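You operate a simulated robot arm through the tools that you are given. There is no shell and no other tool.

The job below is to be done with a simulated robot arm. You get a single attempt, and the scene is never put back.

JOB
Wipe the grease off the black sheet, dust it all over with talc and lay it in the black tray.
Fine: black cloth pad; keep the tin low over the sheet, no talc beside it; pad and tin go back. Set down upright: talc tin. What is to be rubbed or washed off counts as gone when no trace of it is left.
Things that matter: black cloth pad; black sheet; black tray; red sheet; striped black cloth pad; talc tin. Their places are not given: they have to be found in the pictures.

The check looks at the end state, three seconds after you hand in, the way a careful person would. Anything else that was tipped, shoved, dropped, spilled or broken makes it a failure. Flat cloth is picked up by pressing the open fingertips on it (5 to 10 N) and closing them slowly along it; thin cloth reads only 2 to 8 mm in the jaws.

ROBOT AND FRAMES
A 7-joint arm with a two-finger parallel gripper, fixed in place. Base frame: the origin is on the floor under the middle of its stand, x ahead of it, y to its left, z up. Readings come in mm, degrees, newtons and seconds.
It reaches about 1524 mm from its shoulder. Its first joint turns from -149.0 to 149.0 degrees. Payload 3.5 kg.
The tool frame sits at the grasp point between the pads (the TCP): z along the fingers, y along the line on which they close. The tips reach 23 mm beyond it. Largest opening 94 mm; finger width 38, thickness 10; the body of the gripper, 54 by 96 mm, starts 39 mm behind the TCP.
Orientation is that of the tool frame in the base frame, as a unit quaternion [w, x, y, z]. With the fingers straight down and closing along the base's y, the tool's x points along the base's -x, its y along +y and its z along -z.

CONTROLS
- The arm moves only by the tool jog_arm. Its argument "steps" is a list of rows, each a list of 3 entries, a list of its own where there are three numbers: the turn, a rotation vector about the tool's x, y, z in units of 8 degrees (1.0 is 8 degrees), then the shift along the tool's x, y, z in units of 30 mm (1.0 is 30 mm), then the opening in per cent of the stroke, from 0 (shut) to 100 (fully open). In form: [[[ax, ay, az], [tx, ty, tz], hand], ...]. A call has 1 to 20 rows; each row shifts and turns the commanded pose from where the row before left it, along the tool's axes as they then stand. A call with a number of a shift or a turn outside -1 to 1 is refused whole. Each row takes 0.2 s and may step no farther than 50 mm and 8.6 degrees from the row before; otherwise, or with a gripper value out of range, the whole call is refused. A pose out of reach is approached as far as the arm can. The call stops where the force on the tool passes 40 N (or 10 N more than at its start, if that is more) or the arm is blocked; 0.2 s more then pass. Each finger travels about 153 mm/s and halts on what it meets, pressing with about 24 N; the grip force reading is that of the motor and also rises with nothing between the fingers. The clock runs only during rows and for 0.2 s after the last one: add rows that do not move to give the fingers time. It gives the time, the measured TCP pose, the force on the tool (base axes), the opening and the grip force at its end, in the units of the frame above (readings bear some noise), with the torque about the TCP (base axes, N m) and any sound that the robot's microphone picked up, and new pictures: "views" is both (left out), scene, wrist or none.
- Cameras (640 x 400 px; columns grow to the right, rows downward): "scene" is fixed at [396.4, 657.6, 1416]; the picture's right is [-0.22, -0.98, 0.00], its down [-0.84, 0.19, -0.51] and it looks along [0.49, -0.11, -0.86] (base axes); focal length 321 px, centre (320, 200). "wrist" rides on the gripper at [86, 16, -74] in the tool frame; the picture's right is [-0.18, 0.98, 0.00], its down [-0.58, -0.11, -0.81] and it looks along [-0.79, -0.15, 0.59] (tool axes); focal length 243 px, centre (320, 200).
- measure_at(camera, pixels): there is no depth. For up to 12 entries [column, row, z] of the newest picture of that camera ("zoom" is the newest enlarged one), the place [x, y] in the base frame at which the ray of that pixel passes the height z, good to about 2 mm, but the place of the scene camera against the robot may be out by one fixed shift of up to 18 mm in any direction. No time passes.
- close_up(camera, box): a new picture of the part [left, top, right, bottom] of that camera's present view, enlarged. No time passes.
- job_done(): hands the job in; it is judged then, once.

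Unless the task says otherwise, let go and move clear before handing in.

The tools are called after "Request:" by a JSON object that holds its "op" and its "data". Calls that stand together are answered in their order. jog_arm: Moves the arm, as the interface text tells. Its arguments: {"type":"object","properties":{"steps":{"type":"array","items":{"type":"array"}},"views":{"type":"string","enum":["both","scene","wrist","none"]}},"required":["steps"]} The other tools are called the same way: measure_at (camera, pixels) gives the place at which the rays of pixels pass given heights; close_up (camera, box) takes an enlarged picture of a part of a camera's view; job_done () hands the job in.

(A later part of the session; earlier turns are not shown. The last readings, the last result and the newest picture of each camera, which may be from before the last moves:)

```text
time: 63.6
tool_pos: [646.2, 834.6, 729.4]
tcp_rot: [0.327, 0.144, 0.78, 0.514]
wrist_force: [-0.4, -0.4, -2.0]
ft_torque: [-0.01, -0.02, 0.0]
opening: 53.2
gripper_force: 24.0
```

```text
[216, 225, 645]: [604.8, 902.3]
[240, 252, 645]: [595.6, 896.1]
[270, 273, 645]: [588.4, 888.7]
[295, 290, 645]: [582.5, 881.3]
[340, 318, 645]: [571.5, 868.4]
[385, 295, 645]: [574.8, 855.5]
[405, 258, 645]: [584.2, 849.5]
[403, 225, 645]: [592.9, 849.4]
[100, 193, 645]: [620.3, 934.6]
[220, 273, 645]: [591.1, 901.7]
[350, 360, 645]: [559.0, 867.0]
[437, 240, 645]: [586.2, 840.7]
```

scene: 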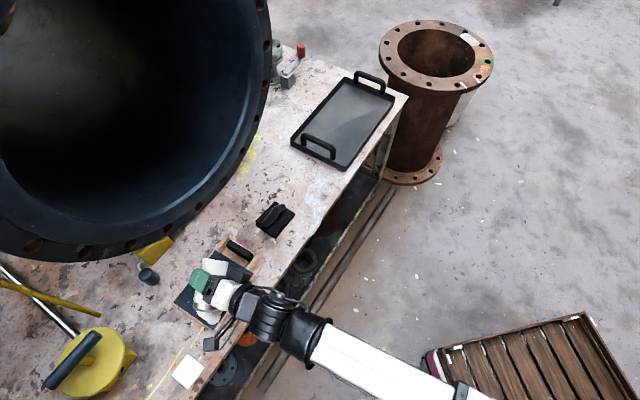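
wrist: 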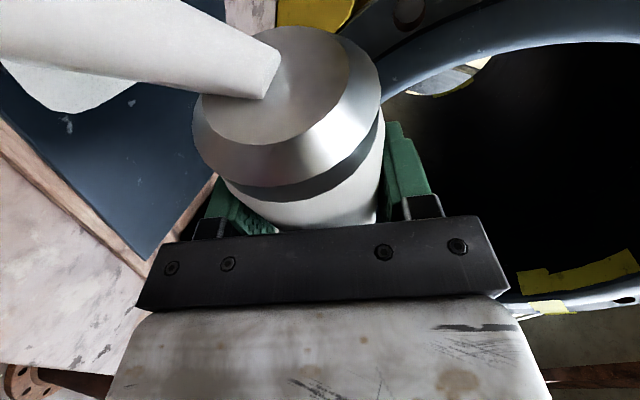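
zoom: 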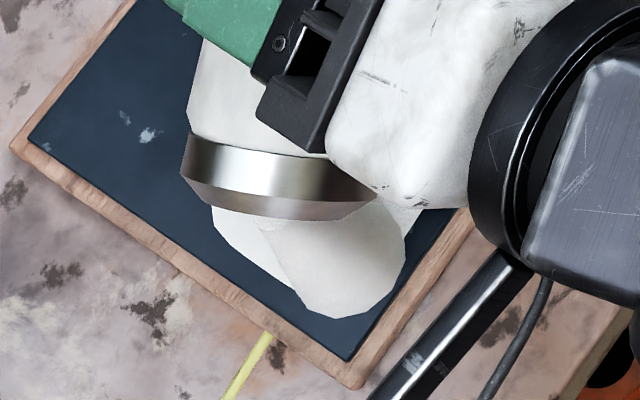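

The cone foot is centred at (l,w)≈(52,−41), radius ≈17.5 mm, so offset from TCP ≈(+60,−23). I'll nudge to the far/front corner limit, then sweep along the front edge towards the grip end.

Request:
{"op": "jog_arm", "data": {"steps": [[[0, 0, 0], [0.175, 0.057, -0.048], 30], [[0, 0, 0], [-0.358, -0.145, 0], 30], [[0, 0, 0], [-0.358, -0.145, 0], 30], [[0, 0, 0], [-0.358, -0.145, 0], 30], [[0, 0, 0], [-0.358, -0.145, 0], 30], [[0, 0, 0], [-0.358, -0.145, 0], 30], [[0, 0, 0], [-0.358, -0.145, 0], 30], [[0, 0, 0], [-0.358, -0.145, 0], 30], [[0, 0, 0], [-0.358, -0.145, 0], 30], [[0, 0, 0], [-0.358, -0.145, 0], 30]]}}

Request:
{"op": "close_up", "data": {"camera": "scene", "box": [160, 230, 280, 340]}}

```text
time: 65.8
tool_pos: [716.3, 768.7, 730.1]
tcp_rot: [0.328, 0.143, 0.78, 0.514]
wrist_force: [-0.1, -0.7, -2.1]
ft_torque: [0.0, -0.02, -0.01]
opening: 53.2
gripper_force: 23.1
```

scene: 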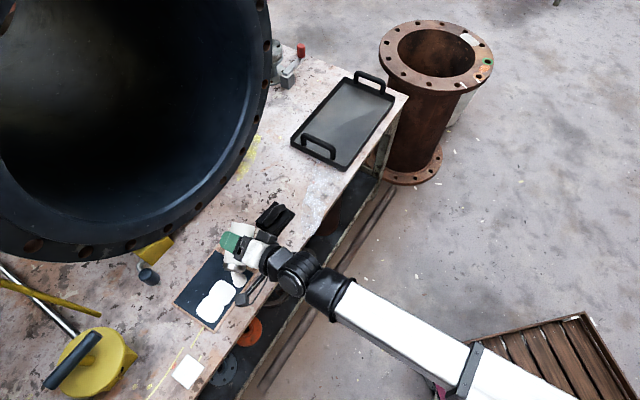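
wrist: 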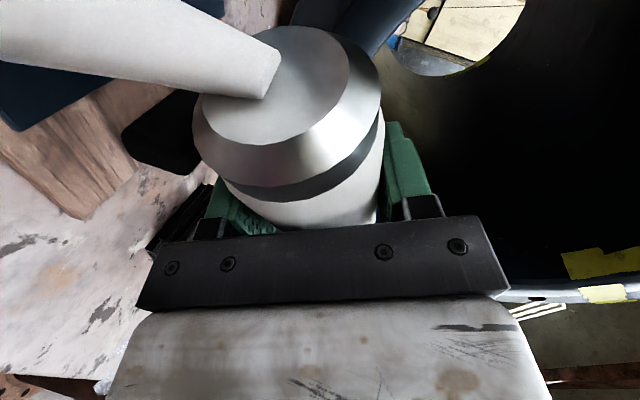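

```text
3.64 times, centred on (220, 285) of scene
```

zoom: 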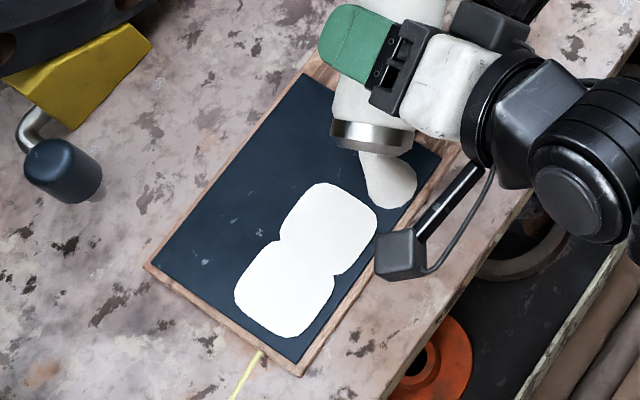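

The trace is white and dense but shows two joined blobs with a waist, so deposition takes a moment. I'll enlarge to understand how it builds up before continuing.

Request:
{"op": "close_up", "data": {"camera": "scene", "box": [180, 250, 255, 335]}}

```text
4.71 times, centred on (218, 292) of scene
```

zoom: 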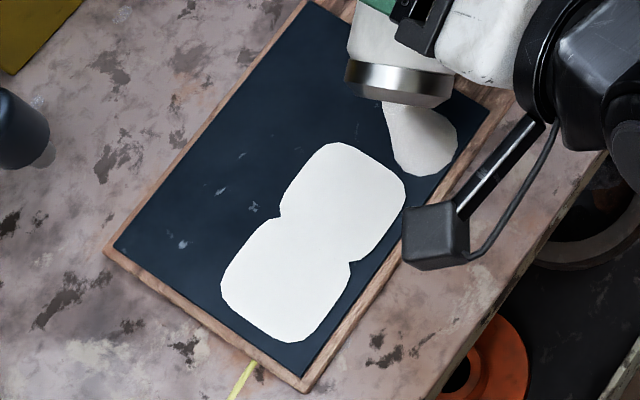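

Request:
{"op": "measure_at", "data": {"camera": "zoom", "pixels": [[330, 143, 645], [360, 148, 645], [290, 185, 645], [280, 218, 645], [405, 190, 645], [398, 225, 645], [352, 265, 645], [222, 285, 645], [240, 322, 645], [300, 342, 645], [335, 318, 645], [350, 285, 645]]}}

```text
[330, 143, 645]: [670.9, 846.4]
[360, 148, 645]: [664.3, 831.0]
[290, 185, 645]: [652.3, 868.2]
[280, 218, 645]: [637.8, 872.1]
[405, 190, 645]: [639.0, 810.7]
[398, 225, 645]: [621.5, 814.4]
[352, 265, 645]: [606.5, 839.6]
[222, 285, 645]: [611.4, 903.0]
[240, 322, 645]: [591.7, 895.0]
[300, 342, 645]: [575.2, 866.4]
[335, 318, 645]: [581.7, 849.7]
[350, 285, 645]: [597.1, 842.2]
```

The blobs match a 3×2 division of the sheet: cells (l −25…25, w −60…0) and (25…76, −60…0) are now white. So I'll dwell in the middle of each remaining cell: first (−45,−30), then across to (−45,+30).

Request:
{"op": "jog_arm", "data": {"steps": [[[0, 0, 0], [-0.0388, 0.096, 0.386], 30], [[0, 0, 0], [0, 0, 0], 30], [[0, 0, 0], [-0.0388, 0.096, 0.386], 30], [[0, 0, 0], [-0.0388, 0.096, 0.386], 30], [[0, 0, 0], [-0.0388, 0.096, 0.386], 30], [[0, 0, 0], [-0.0388, 0.096, 0.386], 30], [[0, 0, 0], [-0.0388, 0.096, 0.386], 30], [[0, 0, 0], [0, 0, 0], 30]]}}

Request:
{"op": "close_up", "data": {"camera": "scene", "box": [160, 230, 280, 340]}}

```text
time: 67.6
tool_pos: [766.1, 819.3, 731.8]
tcp_rot: [0.327, 0.145, 0.78, 0.514]
wrist_force: [-0.1, 0.1, -3.4]
ft_torque: [0.03, -0.02, -0.04]
opening: 53.2
gripper_force: 23.6
```

scene: 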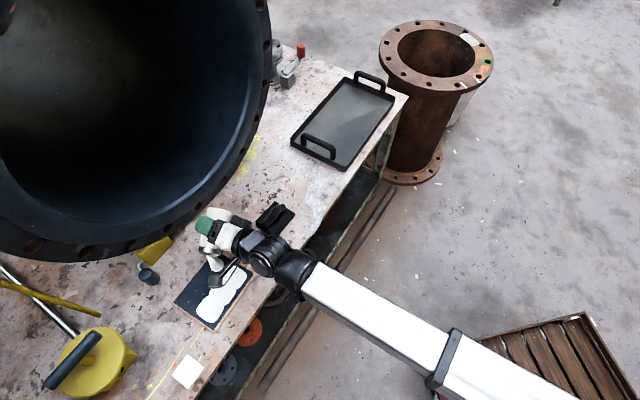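
wrist: 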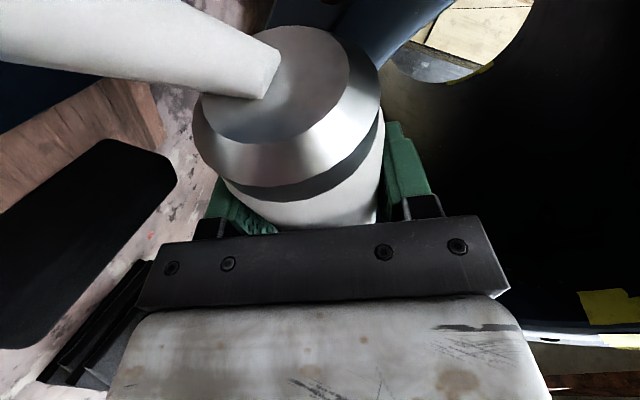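

```text
3.64 times, centred on (220, 285) of scene
```

zoom: 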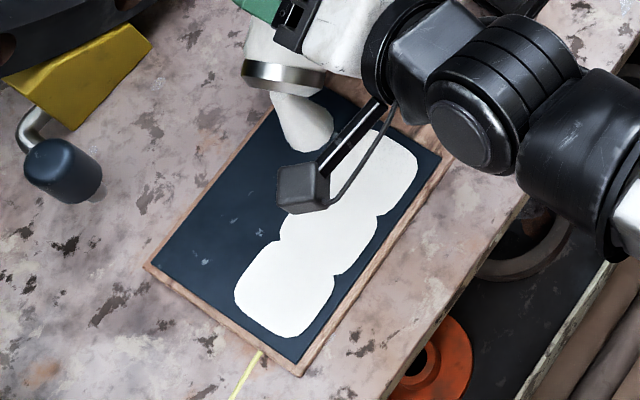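

Front row of cells is complete, and the cone is at about (−47,+30). I'll dwell briefly, then sweep along the back row to (+50,+30).

Request:
{"op": "jog_arm", "data": {"steps": [[[0, 0, 0], [0, 0, 0], 30], [[0, 0, 0], [0.371, 0.15, 0], 30], [[0, 0, 0], [0.371, 0.15, 0], 30], [[0, 0, 0], [0.371, 0.15, 0], 30], [[0, 0, 0], [0.371, 0.15, 0], 30], [[0, 0, 0], [0, 0, 0], 30], [[0, 0, 0], [0.371, 0.15, 0], 30], [[0, 0, 0], [0.371, 0.15, 0], 30], [[0, 0, 0], [0.371, 0.15, 0], 30], [[0, 0, 0], [0.371, 0.15, 0], 30], [[0, 0, 0], [0, 0, 0], 30]]}}

Request:
{"op": "close_up", "data": {"camera": "scene", "box": [160, 230, 280, 340]}}

```text
time: 70.0
tool_pos: [694.5, 885.2, 729.7]
tcp_rot: [0.327, 0.144, 0.78, 0.514]
wrist_force: [0.4, 0.1, -1.5]
ft_torque: [-0.01, -0.01, -0.02]
opening: 53.0
gripper_force: 24.0
```

scene: 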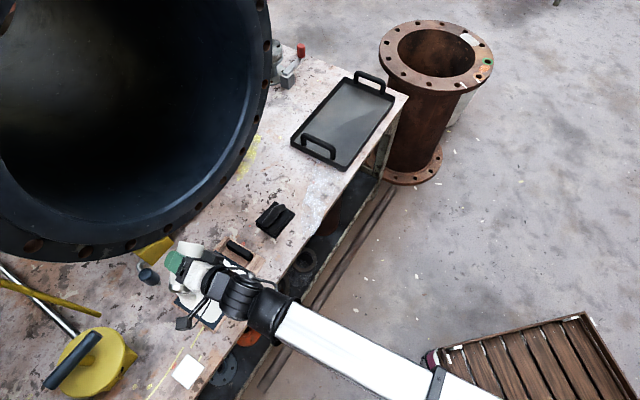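
wrist: 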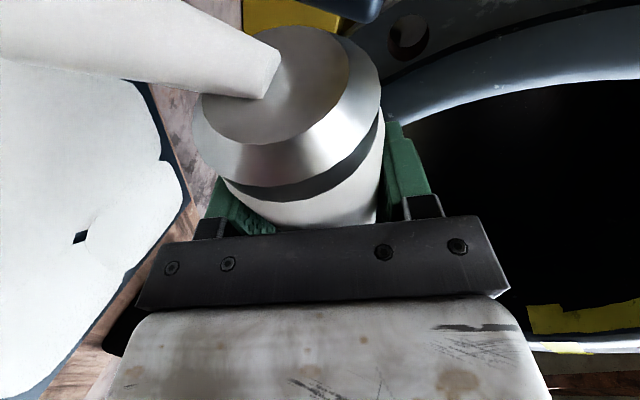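

```text
3.64 times, centred on (220, 285) of scene
```

zoom: 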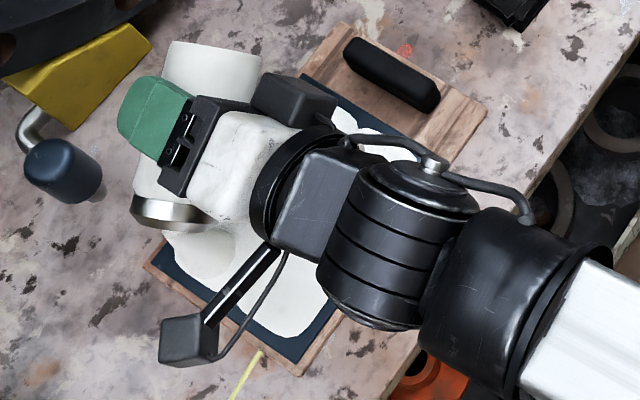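

The far back cell is now white too (wrist view, only small junction gaps). I'll stop the flow by rolling back to about 72° in place.

Request:
{"op": "jog_arm", "data": {"steps": [[[0, 0, 1], [0, 0, 0], 30], [[0, 0, 1], [0, 0, 0], 30], [[0, 0, 1], [0, 0, 0], 30], [[0, 0, 1], [0, 0, 0], 30], [[0, 0, 1], [0, 0, 0], 30], [[0, 0, 0], [0, 0, 0], 30]]}}

Request:
{"op": "close_up", "data": {"camera": "scene", "box": [160, 230, 280, 340]}}

Request:
{"op": "close_up", "data": {"camera": "wrist", "box": [0, 0, 240, 400]}}

```text
time: 71.4
tool_pos: [694.4, 886.4, 730.7]
tcp_rot: [0.132, 0.404, 0.683, 0.594]
wrist_force: [0.1, 0.2, -1.8]
ft_torque: [0.03, -0.04, 0.03]
opening: 53.3
gripper_force: 24.2
```

scene: 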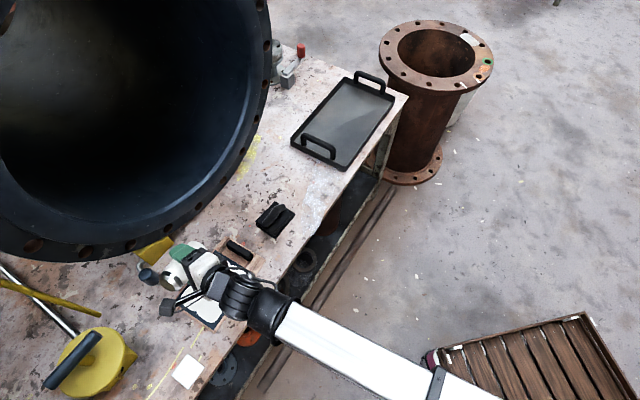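
wrist: 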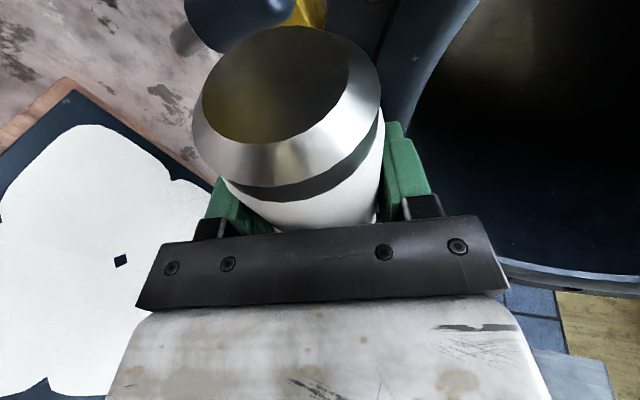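

```text
3.64 times, centred on (220, 285) of scene
```

zoom: 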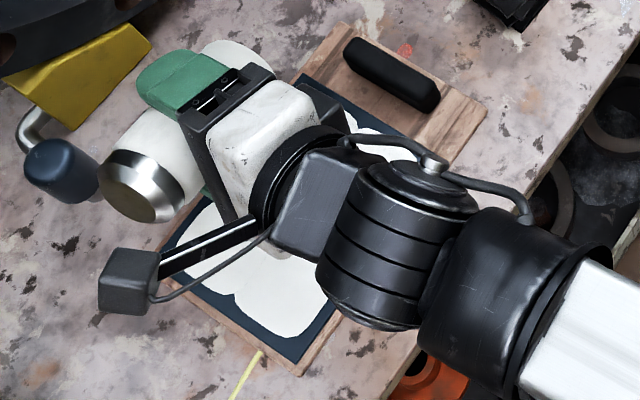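

```text
1.00 times, centred on (120, 200) of wrist (not enlarged: the box is as wide or as high as the picture)
```

zoom: 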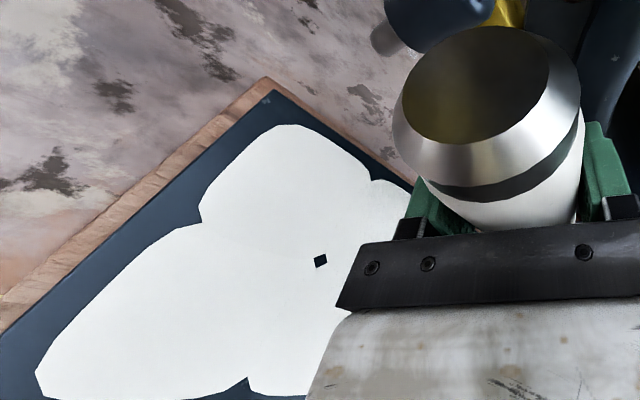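

All six patches are visible with no talc on the bench. I'll raise the tin and roll it nearly upright again before carrying it home.

Request:
{"op": "jog_arm", "data": {"steps": [[[0, 0, 0], [0.216, 0.663, -0.187], 30], [[0, 0, 0], [0.216, 0.663, -0.187], 30], [[0, 0, 0], [0.216, 0.663, -0.187], 30], [[0, 0, 1], [0, 0, 0], 30], [[0, 0, 1], [0, 0, 0], 30], [[0, 0, 1], [0, 0, 0], 30], [[0, 0, 1], [0, 0, 0], 30], [[0, 0, 1], [0, 0, 0], 30], [[0, 0, 1], [0, 0, 0], 30], [[0, 0, 0], [0, 0, 0], 30]]}}

```text
time: 73.6
tool_pos: [693.9, 885.2, 795.7]
tcp_rot: [-0.121, 0.647, 0.46, 0.596]
wrist_force: [-0.4, -0.4, -2.0]
ft_torque: [0.0, -0.02, 0.01]
opening: 53.1
gripper_force: 23.1
```

scene: 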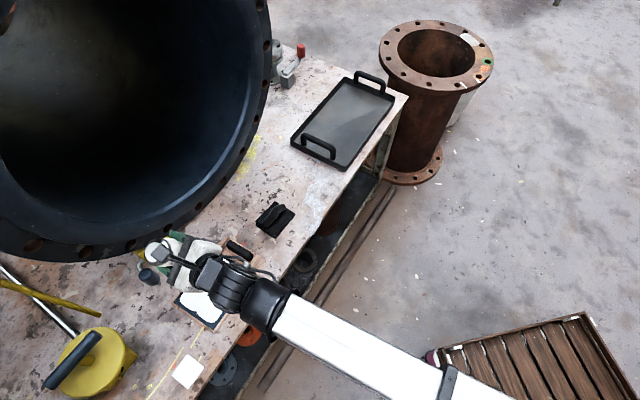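
wrist: 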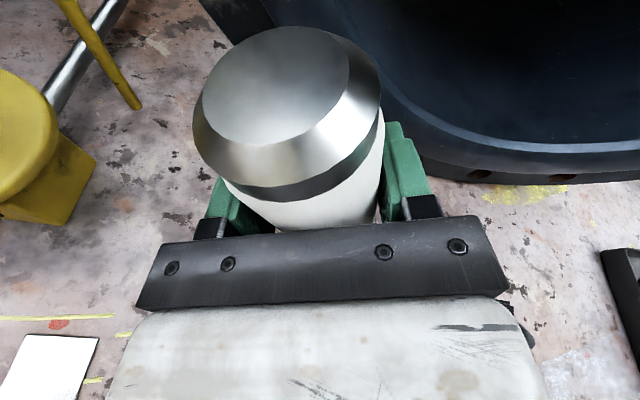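

The tin is nearly upright. I'll carry it halfway home so the scene camera can inspect the whole sheet before I put the tin down.

Request:
{"op": "jog_arm", "data": {"steps": [[[0, 0, 0], [-0.4286, 0.837, -0.19], 30], [[0, 0, 0], [-0.4286, 0.837, -0.19], 30], [[0, 0, 0], [-0.4286, 0.837, -0.19], 30], [[0, 0, 0], [-0.4286, 0.837, -0.19], 30], [[0, 0, 0], [-0.4286, 0.837, -0.19], 30], [[0, 0, 0], [-0.4286, 0.837, -0.19], 30], [[0, 0, 0], [-0.4286, 0.837, -0.19], 30], [[0, 0, 0], [-0.4286, 0.837, -0.19], 30], [[0, 0, 0], [0, 0, 0], 30]]}}

Request:
{"op": "close_up", "data": {"camera": "scene", "box": [160, 230, 280, 340]}}

Request:
{"op": "close_up", "data": {"camera": "scene", "box": [175, 245, 260, 330]}}

```text
time: 75.6
tool_pos: [828.2, 697.0, 796.6]
tcp_rot: [-0.121, 0.646, 0.46, 0.597]
wrist_force: [0.4, 0.3, -2.5]
ft_torque: [0.03, -0.01, -0.02]
opening: 53.0
gripper_force: 24.2
```

scene: 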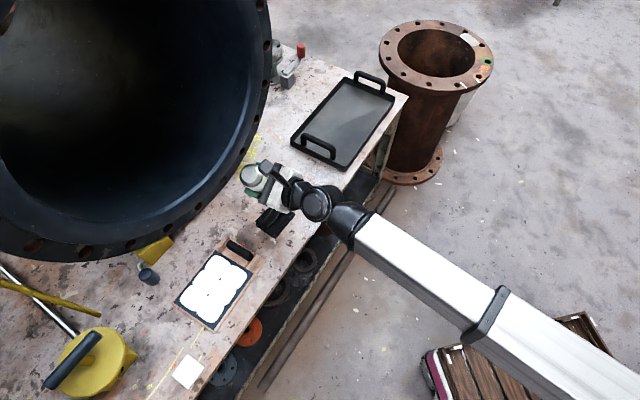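
wrist: 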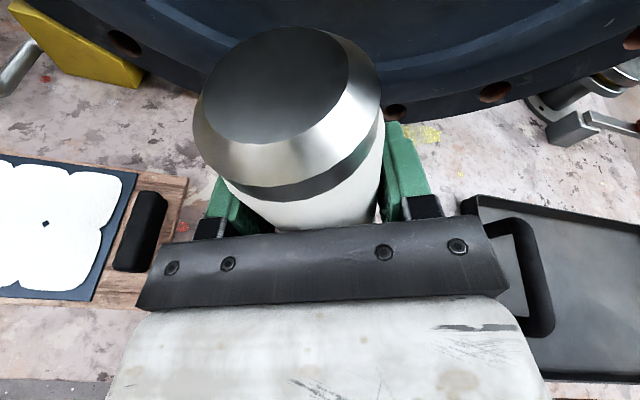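

```text
3.64 times, centred on (220, 285) of scene
```

zoom: 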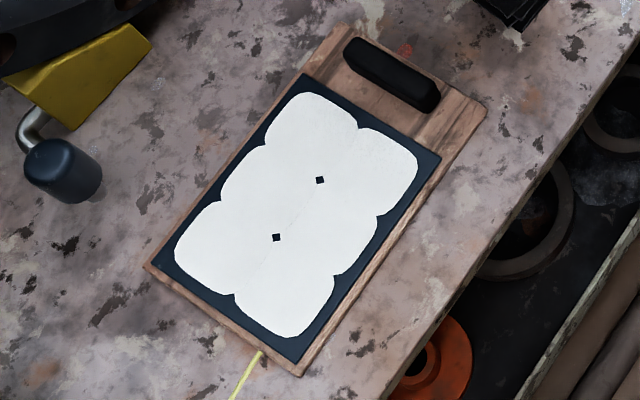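

```text
4.71 times, centred on (218, 288) of scene
```

zoom: 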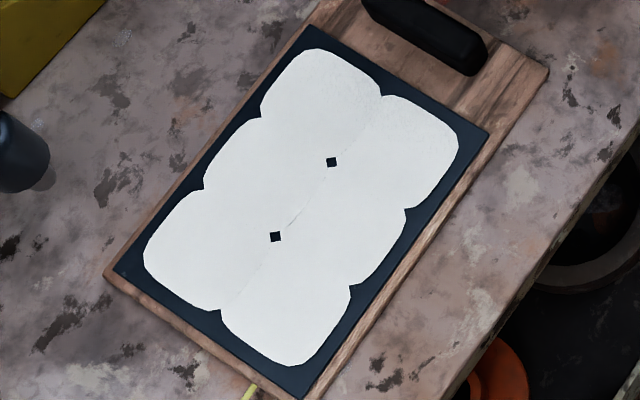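

The sheet is evenly covered in all six patches with clean edges and nothing on the bench. I'll finish carrying the tin home and bring it upright above its spot.

Request:
{"op": "jog_arm", "data": {"steps": [[[0, 0, 0], [-0.4286, 0.837, -0.19], 30], [[0, 0, 0], [-0.4286, 0.837, -0.19], 30], [[0, 0, 0], [-0.4286, 0.837, -0.19], 30], [[0, 0, 0], [-0.4286, 0.837, -0.19], 30], [[0, 0, 1], [0, 0, 0], 30], [[0, 0, 1], [0, 0, 0], 30], [[0, 0, 1], [0, 0, 0], 30], [[0, 0, 0], [0, 0, 0], 30]]}}

```text
time: 77.4
tool_pos: [894.2, 602.6, 795.1]
tcp_rot: [-0.242, 0.728, 0.315, 0.559]
wrist_force: [-0.8, -0.8, -2.1]
ft_torque: [0.03, -0.01, -0.02]
opening: 53.0
gripper_force: 23.7
```

scene: 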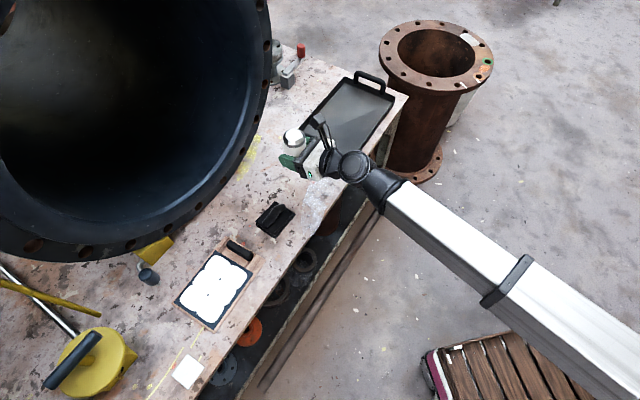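
wrist: 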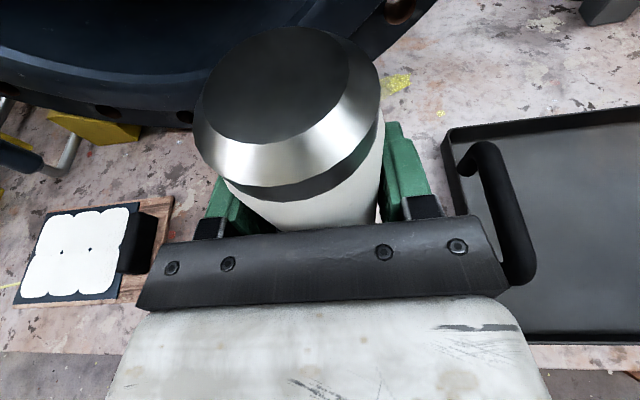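

The tin is upright again right over its original spot. I'll lower it 108 mm, then feel for the bench.

Request:
{"op": "jog_arm", "data": {"steps": [[[0, 0, 0], [-0.966, 0, 0.259], 30], [[0, 0, 0], [-0.966, 0, 0.259], 30], [[0, 0, 0], [-0.966, 0, 0.259], 30], [[0, 0, 0], [-0.45, 0, 0.1206], 30], [[0, 0, 0], [-0.13, 0, 0.035], 30], [[0, 0, 0], [0, 0, 0], 30]], "views": "wrist"}}

```text
time: 78.8
tool_pos: [895.1, 603.8, 687.7]
tcp_rot: [-0.243, 0.728, 0.317, 0.558]
wrist_force: [-0.7, -0.2, -2.1]
ft_torque: [-0.01, -0.01, 0.03]
opening: 53.0
gripper_force: 24.0
```

wrist: 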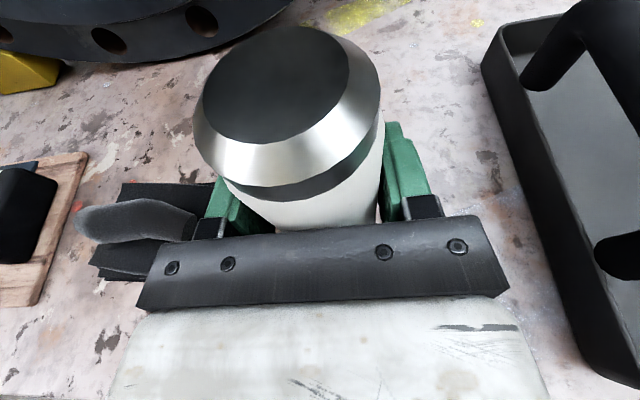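

Request:
{"op": "jog_arm", "data": {"steps": [[[0, 0, 0], [-0.13, 0, 0.035], 30], [[0, 0, 0], [-0.1, 0, 0.027], 30], [[0, 0, 0], [0, 0, 0], 30]], "views": "none"}}

```text
time: 79.6
tool_pos: [894.4, 602.6, 680.9]
tcp_rot: [-0.243, 0.727, 0.316, 0.559]
wrist_force: [-0.5, -0.7, -2.5]
ft_torque: [0.0, 0.0, 0.01]
opening: 53.2
gripper_force: 23.8
```

Request:
{"op": "jog_arm", "data": {"steps": [[[0, 0, 0], [-0.05, 0, 0.0134], 30], [[0, 0, 0], [0, 0, 0], 30]], "views": "none"}}

```text
time: 80.2
tool_pos: [894.1, 603.1, 680.0]
tcp_rot: [-0.243, 0.728, 0.316, 0.559]
wrist_force: [2.7, 0.5, 5.5]
ft_torque: [0.16, -0.16, 0.01]
opening: 53.0
gripper_force: 23.8
```

The tin is touching down (5.5 N). I'll open the fingers gently.

Request:
{"op": "jog_arm", "data": {"steps": [[[0, 0, 0], [0, 0, 0], 57], [[0, 0, 0], [0, 0, 0], 62], [[0, 0, 0], [0, 0, 0], 70], [[0, 0, 0], [0, 0, 0], 80], [[0, 0, 0], [0, 0, 0], 90], [[0, 0, 0], [0, 0, 0], 90]]}}

```text
time: 81.6
tool_pos: [893.2, 602.3, 678.5]
tcp_rot: [-0.243, 0.728, 0.316, 0.558]
wrist_force: [-0.3, -0.7, -0.4]
ft_torque: [-0.01, 0.0, 0.01]
opening: 84.6
gripper_force: 0.0
```

scene: 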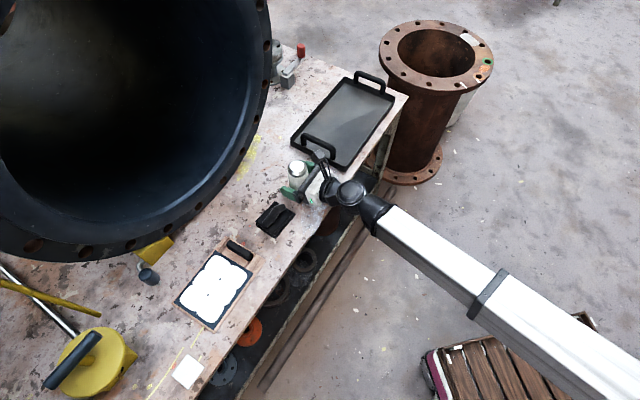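
wrist: 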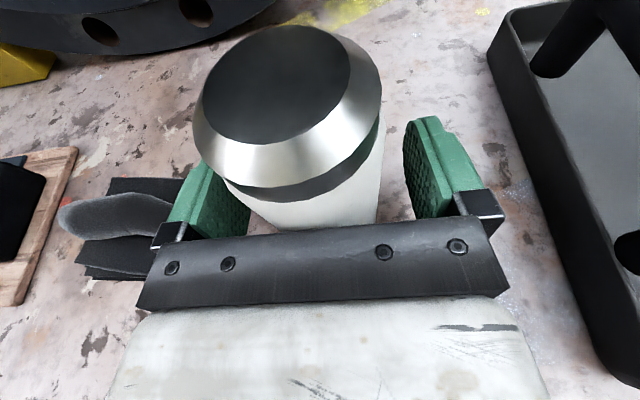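

The tin stands free. I'll back straight out along the approach path, 120 mm.

Request:
{"op": "jog_arm", "data": {"steps": [[[0, 0, 0], [-0.173, 0, -0.647], 90], [[0, 0, 0], [-0.173, 0, -0.647], 90], [[0, 0, 0], [-0.173, 0, -0.647], 90], [[0, 0, 0], [-0.173, 0, -0.647], 90], [[0, 0, 0], [-0.173, 0, -0.647], 90], [[0, 0, 0], [-0.173, 0, -0.647], 90], [[0, 0, 0], [-0.173, 0, -0.647], 90]]}}

Request:
{"op": "close_up", "data": {"camera": "scene", "box": [230, 140, 340, 250]}}

```text
time: 83.2
tool_pos: [797.1, 499.8, 678.7]
tcp_rot: [-0.243, 0.728, 0.317, 0.558]
wrist_force: [-0.1, 0.2, -0.2]
ft_torque: [0.04, 0.04, 0.05]
opening: 84.4
gripper_force: 0.1
```

scene: 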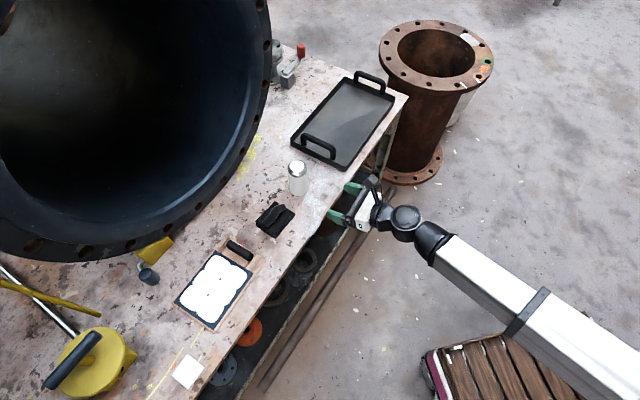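
wrist: 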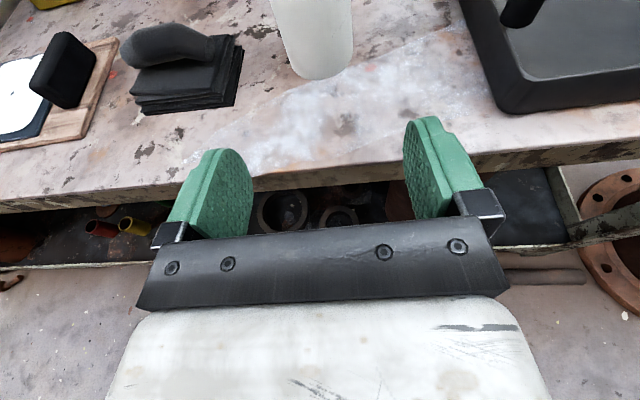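

```text
3.64 times, centred on (285, 195) of scene
```

zoom: 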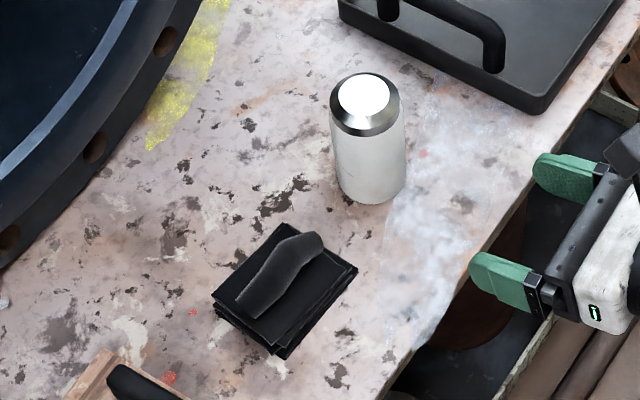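

Tin and pad are both back exactly as at the start. Next is the sheet: I'll rise clear and bring the gripper vertical again.

Request:
{"op": "jog_arm", "data": {"steps": [[[0, 0, 0], [0.966, 0, -0.259], 90], [[0, 0, 0], [0.966, 0, -0.259], 90], [[0, 0, 0], [0.966, 0, -0.259], 90], [[0, 0, 0], [0.966, 0, -0.259], 90], [[0, 0, 0], [0.966, 0, -0.259], 90], [[0, 0, 0], [0.966, 0, -0.259], 90], [[0, 0, 0], [0.966, 0, -0.259], 90], [[0, -1, 0], [0, 0, 0], 90], [[0, -1, 0], [0, 0, 0], 90], [[0, -1, 0], [0, 0, 0], 90], [[0, -1, 0], [0, 0, 0], 90], [[0, -1, 0], [0, 0, 0], 90], [[0, -1, 0], [0, 0, 0], 90], [[0, -1, 0], [0, 0, 0], 90], [[0, -1, 0], [0, 0, 0], 90], [[0, -1, 0], [0, 0, 0], 90], [[0, -0.375, 0], [0, 0, 0], 90]], "views": "scene"}}

```text
time: 86.8
tool_pos: [799.2, 499.8, 888.3]
tcp_rot: [0.001, 0.917, 0.399, -0.001]
wrist_force: [0.0, 0.5, 0.2]
ft_torque: [-0.02, 0.0, -0.01]
opening: 84.5
gripper_force: 0.2
```

scene: 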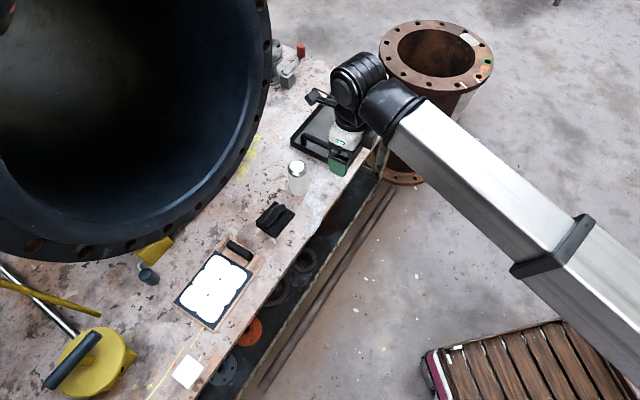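

Gripper is vertical again. I'll turn it back 160° so the camera looks across the bench towards the tray.

Request:
{"op": "jog_arm", "data": {"steps": [[[0, 0, -1], [0, 0, 0], 90], [[0, 0, -1], [0, 0, 0], 90], [[0, 0, -1], [0, 0, 0], 90], [[0, 0, -1], [0, 0, 0], 90], [[0, 0, -1], [0, 0, 0], 90], [[0, 0, -1], [0, 0, 0], 90], [[0, 0, -1], [0, 0, 0], 90], [[0, 0, -1], [0, 0, 0], 90], [[0, 0, -1], [0, 0, 0], 90], [[0, 0, -1], [0, 0, 0], 90], [[0, 0, -1], [0, 0, 0], 90], [[0, 0, -1], [0, 0, 0], 90], [[0, 0, -1], [0, 0, 0], 90], [[0, 0, -1], [0, 0, 0], 90], [[0, 0, -1], [0, 0, 0], 90], [[0, 0, -1], [0, 0, 0], 90], [[0, 0, -1], [0, 0, 0], 90], [[0, 0, -1], [0, 0, 0], 90], [[0, 0, -1], [0, 0, 0], 90], [[0, 0, -1], [0, 0, 0], 90]]}}

```text
time: 91.0
tool_pos: [798.3, 500.4, 888.0]
tcp_rot: [0.001, -0.235, 0.972, 0.0]
wrist_force: [-0.2, -0.5, -0.4]
ft_torque: [-0.01, 0.02, 0.05]
opening: 84.5
gripper_force: 0.0
```

scene: 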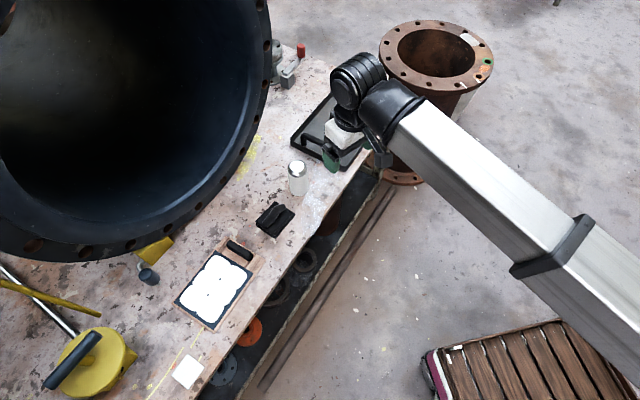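
wrist: 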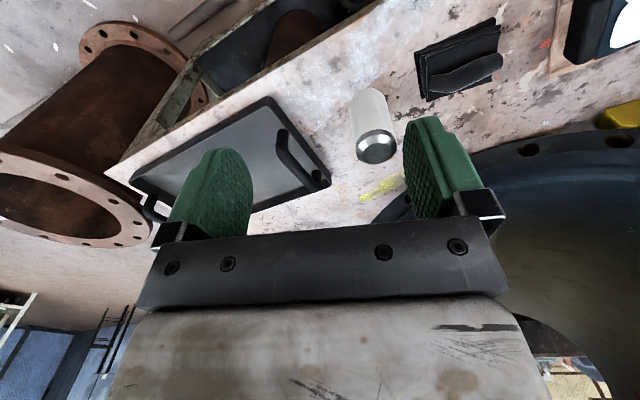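

Request:
{"op": "measure_at", "data": {"camera": "scene", "pixels": [[290, 138, 655], [342, 168, 655], [394, 96, 655], [347, 76, 655], [291, 144, 634], [341, 172, 634]]}}

Request:
{"op": "measure_at", "data": {"camera": "wrist", "pixels": [[268, 97, 655], [331, 182, 655], [131, 186, 655], [268, 97, 645], [331, 182, 645], [131, 186, 645]]}}

Request:
{"op": "close_up", "data": {"camera": "wrist", "box": [100, 70, 360, 240]}}

```text
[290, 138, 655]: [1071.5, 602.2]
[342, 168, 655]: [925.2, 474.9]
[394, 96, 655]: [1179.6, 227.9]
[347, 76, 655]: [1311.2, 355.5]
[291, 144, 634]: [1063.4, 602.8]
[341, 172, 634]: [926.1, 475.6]
```

```text
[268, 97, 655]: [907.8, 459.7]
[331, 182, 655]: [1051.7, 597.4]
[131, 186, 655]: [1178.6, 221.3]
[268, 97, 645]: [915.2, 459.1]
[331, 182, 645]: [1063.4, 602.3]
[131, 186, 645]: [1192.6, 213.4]
```

```text
2.35 times, centred on (230, 155) of wrist
```

zoom: 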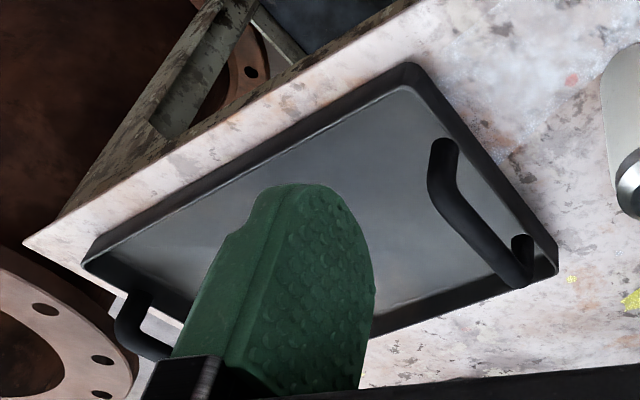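

The tray is about 355×197 mm outside, centred near (1116,408), with its long axis parallel to the board, so a straight translation fits. I'll go to the sheet's grip bar with the closing axis along the board (ψ=47°) and view it closely.

Request:
{"op": "jog_arm", "data": {"steps": [[[0, 0, -0.825], [0, 0, 0], 90], [[0, 0, -0.825], [0, 0, 0], 90], [[0, 0, -0.825], [0, 0, 0], 90], [[0, 0, 0], [-0.379, 0.896, 0.215], 80], [[0, 0, 0], [-0.379, 0.896, 0.215], 80], [[0, 0, 0], [-0.379, 0.896, 0.215], 70], [[0, 0, 0], [-0.379, 0.896, 0.215], 70], [[0, 0, 0], [-0.379, 0.896, 0.215], 70], [[0, 0, 0], [-0.379, 0.896, 0.215], 70], [[0, 0, 0], [-0.379, 0.896, 0.215], 70], [[0, 0, 0], [-0.379, 0.896, 0.215], 70], [[0, 0, 0], [-0.379, 0.896, 0.215], 70], [[0, 0, 0], [0, 0, 0], 70]]}}

Request:
{"op": "close_up", "data": {"camera": "wrist", "box": [220, 0, 480, 170]}}

```text
time: 93.8
tool_pos: [693.7, 739.6, 829.8]
tcp_rot: [-0.001, -0.397, 0.918, 0.0]
wrist_force: [-0.1, 0.0, -1.1]
ft_torque: [0.0, -0.02, 0.01]
opening: 65.8
gripper_force: 0.1
```

scene: 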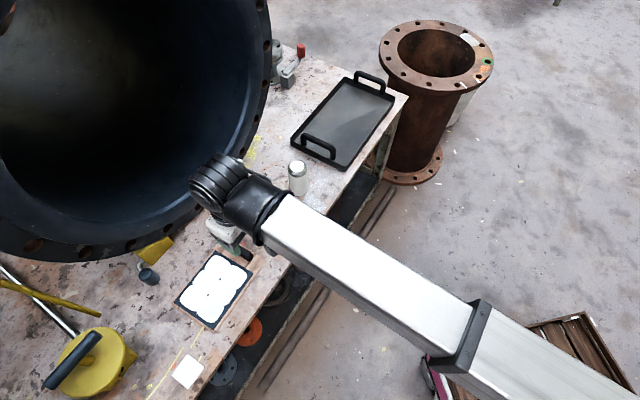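
wrist: 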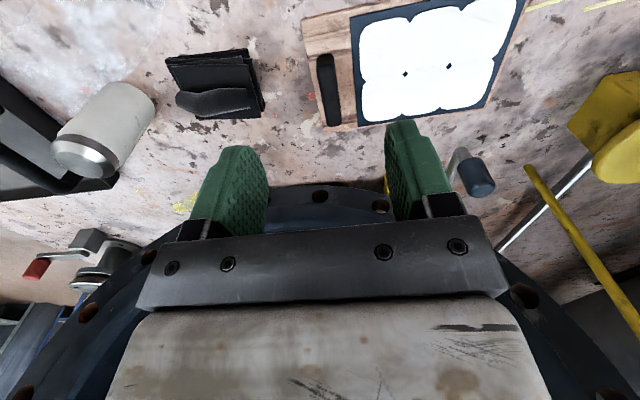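

```text
2.35 times, centred on (350, 85) of wrist
```

zoom: 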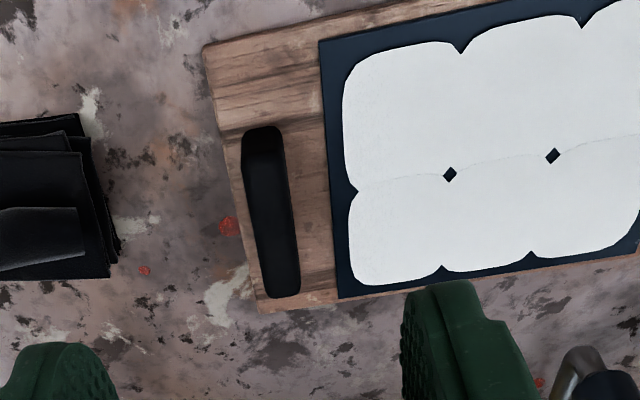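

I'll measure the grip bar's ends and the board's end in this enlarged view.

Request:
{"op": "measure_at", "data": {"camera": "zoom", "pixels": [[262, 135, 671], [281, 285, 671], [243, 140, 671], [281, 132, 671], [262, 290, 671], [299, 285, 671], [203, 45, 642], [262, 312, 642], [320, 40, 645], [338, 298, 645]]}}

```text
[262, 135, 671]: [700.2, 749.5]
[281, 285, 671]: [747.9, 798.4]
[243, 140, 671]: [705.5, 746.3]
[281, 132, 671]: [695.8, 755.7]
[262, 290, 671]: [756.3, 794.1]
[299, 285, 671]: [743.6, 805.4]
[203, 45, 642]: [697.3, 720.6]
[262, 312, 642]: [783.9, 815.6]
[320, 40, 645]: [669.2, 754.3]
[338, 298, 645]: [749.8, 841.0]
```

The bar's centre is at about (729.7,780.2), ~18 mm wide, top ≈671. I'll narrow the fingers to ~36 mm so they don't reach over the talc, and move above the bar.

Request:
{"op": "jog_arm", "data": {"steps": [[[0, 0, 0], [-0.361, 0.011, 0.833], 38], [[0, 0, 0], [-0.361, 0.011, 0.833], 38], [[0, 0, 0], [-0.361, 0.011, 0.833], 38], [[0, 0, 0], [-0.361, 0.011, 0.833], 38], [[0, 0, 0], [-0.361, 0.011, 0.833], 38], [[0, 0, 0], [0, 0, 0], 38]]}}

Request:
{"op": "close_up", "data": {"camera": "wrist", "box": [200, 0, 440, 220]}}

```text
time: 95.2
tool_pos: [726.3, 781.7, 703.9]
tcp_rot: [0.0, -0.398, 0.917, -0.001]
wrist_force: [0.3, 0.0, 0.2]
ft_torque: [0.03, 0.02, 0.0]
opening: 35.8
gripper_force: 0.1
```

scene: 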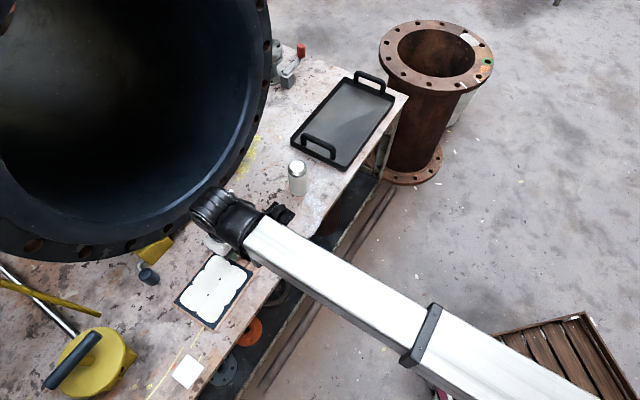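
wrist: 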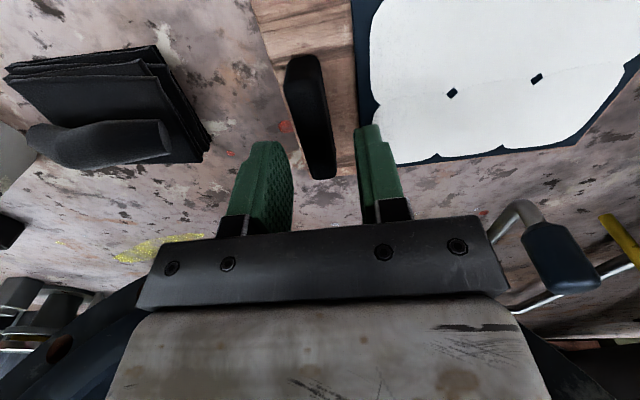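

```text
1.82 times, centred on (320, 110) of wrist
```

zoom: 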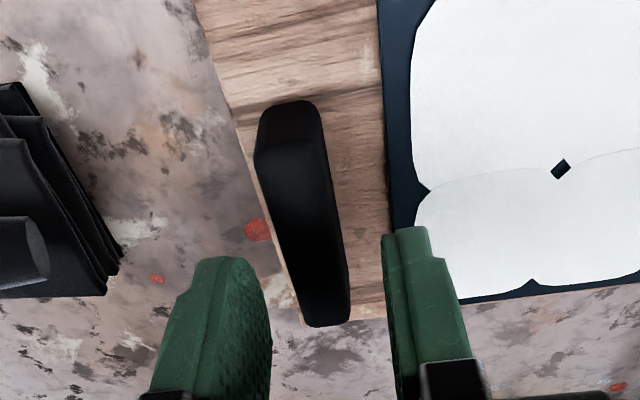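

The bar lies centrally between the fingers (column ≈317 at row 136 versus the TCP's 320). I'll descend 33 mm so the tips come just above the board and check the force.

Request:
{"op": "jog_arm", "data": {"steps": [[[0, 0, 0], [0, 0, 0.5], 38], [[0, 0, 0], [0, 0, 0.4], 38], [[0, 0, 0], [0, 0, 0.2], 38], [[0, 0, 0], [0, 0, 0], 38]], "views": "wrist"}}

```text
time: 96.2
tool_pos: [727.7, 782.5, 673.7]
tcp_rot: [-0.001, -0.397, 0.918, 0.0]
wrist_force: [-0.8, 0.1, 0.3]
ft_torque: [0.01, 0.0, 0.01]
opening: 35.5
gripper_force: 0.1
```

wrist: 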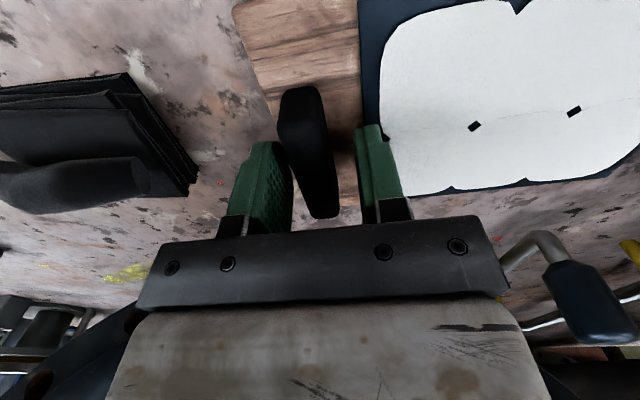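

The bar sits about 4 mm to the left of the mid-plane, so I'll shift by that, go down 4 mm more and then close slowly.

Request:
{"op": "jog_arm", "data": {"steps": [[[0, 0, 0], [0, -0.14, 0], 38], [[0, 0, 0], [0, 0, 0.1], 38], [[0, 0, 0], [0, 0, 0], 38]], "views": "wrist"}}

```text
time: 97.0
tool_pos: [729.8, 777.8, 668.4]
tcp_rot: [0.001, -0.397, 0.918, 0.0]
wrist_force: [0.2, -0.6, -0.2]
ft_torque: [-0.02, -0.01, -0.03]
opening: 35.6
gripper_force: 0.0
```

wrist: 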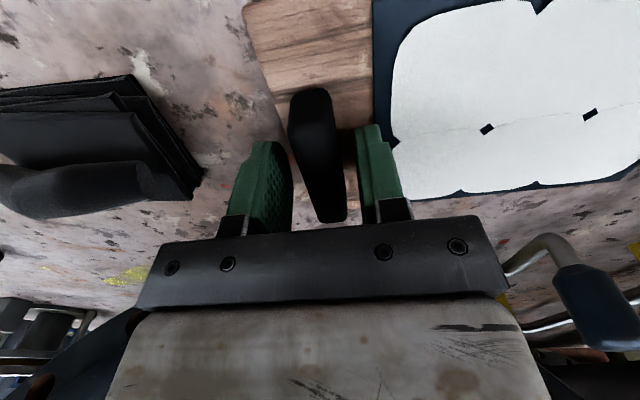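

The bar is now centred with no contact. I'll close slowly onto it.

Request:
{"op": "jog_arm", "data": {"steps": [[[0, 0, 0], [0, 0, 0], 32], [[0, 0, 0], [0, 0, 0], 28], [[0, 0, 0], [0, 0, 0], 24], [[0, 0, 0], [0, 0, 0], 20], [[0, 0, 0], [0, 0, 0], 16], [[0, 0, 0], [0, 0, 0], 10], [[0, 0, 0], [0, 0, 0], 0], [[0, 0, 0], [0, 0, 0], 0]], "views": "wrist"}}

```text
time: 98.8
tool_pos: [729.7, 777.8, 670.2]
tcp_rot: [0.0, -0.397, 0.918, 0.0]
wrist_force: [-2.4, 1.6, 2.4]
ft_torque: [0.12, -0.07, 0.18]
opening: 18.0
gripper_force: 23.8
```

wrist: 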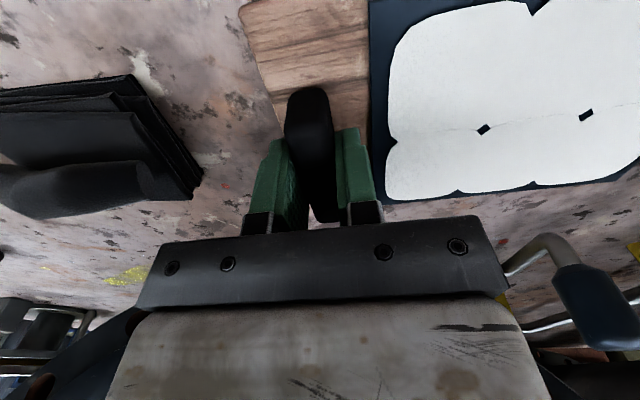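

The bar is gripped at 18.0 mm with 24 N. I'll lift a little, slowly, and check that the whole board comes up level.

Request:
{"op": "jog_arm", "data": {"steps": [[[0, 0, 0], [0, 0, -0.1], 0], [[0, 0, 0], [0, 0, -0.2], 0], [[0, 0, 0], [0, 0, -0.3], 0], [[0, 0, 0], [0, 0, 0], 0], [[0, 0, 0], [0, 0, 0], 0]]}}

Request:
{"op": "close_up", "data": {"camera": "scene", "box": [160, 220, 280, 340]}}

```text
time: 100.0
tool_pos: [730.2, 778.5, 687.4]
tcp_rot: [0.0, -0.397, 0.918, 0.001]
wrist_force: [0.4, 0.0, -4.7]
ft_torque: [-0.26, -0.27, -0.02]
opening: 17.9
gripper_force: 23.7
```

scene: 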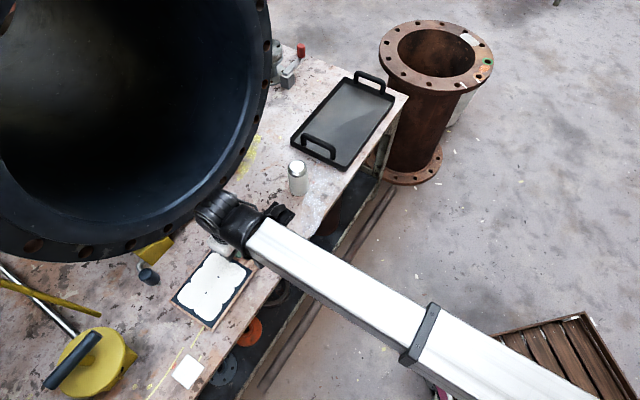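
wrist: 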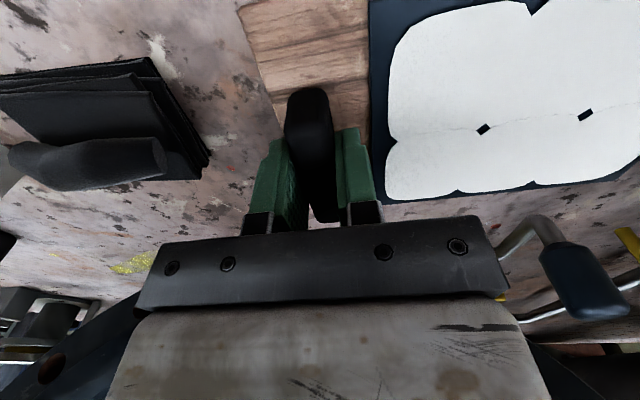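

```text
3.33 times, centred on (220, 280) of scene
```

zoom: 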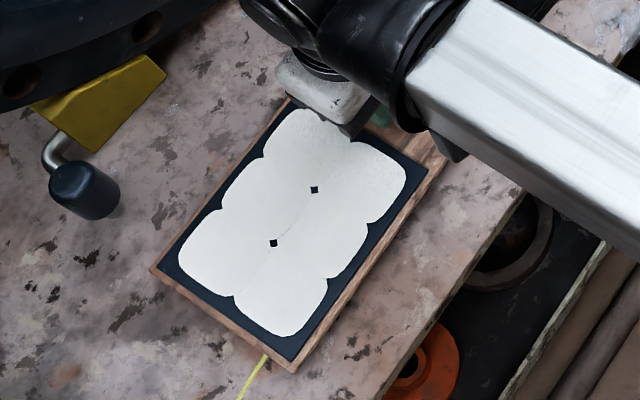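

The board lifted level as one piece (4.7 N). Before carrying it over, I'll measure the tray's inner floor and handles in the unobstructed scene view.

Request:
{"op": "close_up", "data": {"camera": "scene", "box": [280, 60, 410, 180]}}

```text
3.33 times, centred on (345, 120) of scene
```

zoom: 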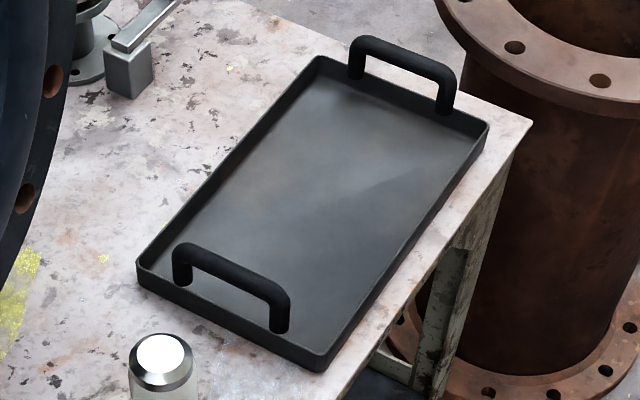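

Request:
{"op": "measure_at", "data": {"camera": "zoom", "pixels": [[183, 285, 638], [280, 331, 638], [357, 78, 638], [444, 114, 638], [138, 265, 656], [322, 355, 656], [488, 125, 656], [318, 57, 656], [139, 290, 634], [318, 372, 634], [182, 245, 690], [280, 295, 690]]}}

```text
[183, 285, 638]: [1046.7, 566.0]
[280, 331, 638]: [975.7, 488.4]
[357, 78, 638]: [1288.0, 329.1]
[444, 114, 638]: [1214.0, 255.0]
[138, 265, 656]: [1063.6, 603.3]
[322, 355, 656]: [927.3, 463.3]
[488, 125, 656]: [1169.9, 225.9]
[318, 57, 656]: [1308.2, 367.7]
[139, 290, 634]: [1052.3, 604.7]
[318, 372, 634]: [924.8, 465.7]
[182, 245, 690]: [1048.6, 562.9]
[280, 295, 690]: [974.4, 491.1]
```

The tray is about 342×194 mm, centred near (1114,407), walls only ~20 mm; the board (≈203×134) fits between its handles. I'll lift the board well above the tin's height first, keeping it level.

Request:
{"op": "jog_arm", "data": {"steps": [[[0, 0, 0], [0, 0, -0.3], 0], [[0, 0, 0], [0, 0, -0.5], 0], [[0, 0, 0], [0, 0, -0.7], 0], [[0, 0, 0], [0, 0, -0.8], 0], [[0, 0, 0], [0, 0, -0.8], 0], [[0, 0, 0], [0, 0, -0.8], 0], [[0, 0, 0], [0, 0, -0.7], 0], [[0, 0, 0], [0, 0, -0.5], 0], [[0, 0, 0], [0, 0, 0], 0]]}}

```text
time: 102.0
tool_pos: [729.8, 778.3, 839.8]
tcp_rot: [0.0, -0.397, 0.918, -0.001]
wrist_force: [0.1, -0.2, -4.4]
ft_torque: [-0.2, -0.25, -0.03]
opening: 17.6
gripper_force: 23.5
```

scene: 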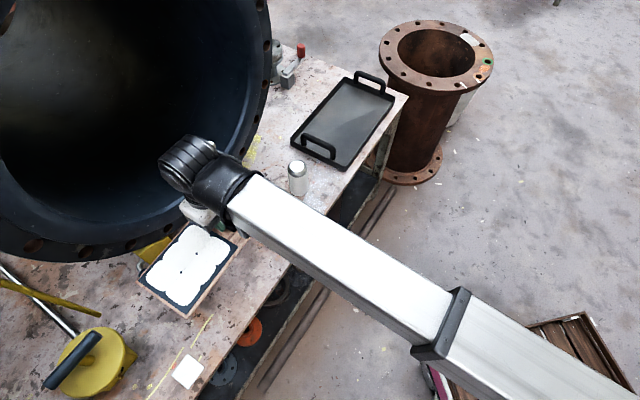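
wrist: 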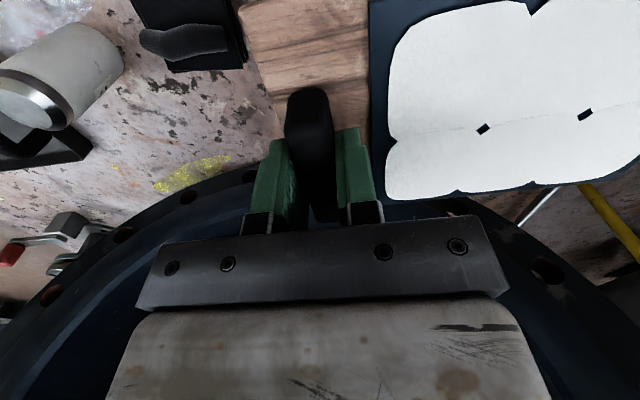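

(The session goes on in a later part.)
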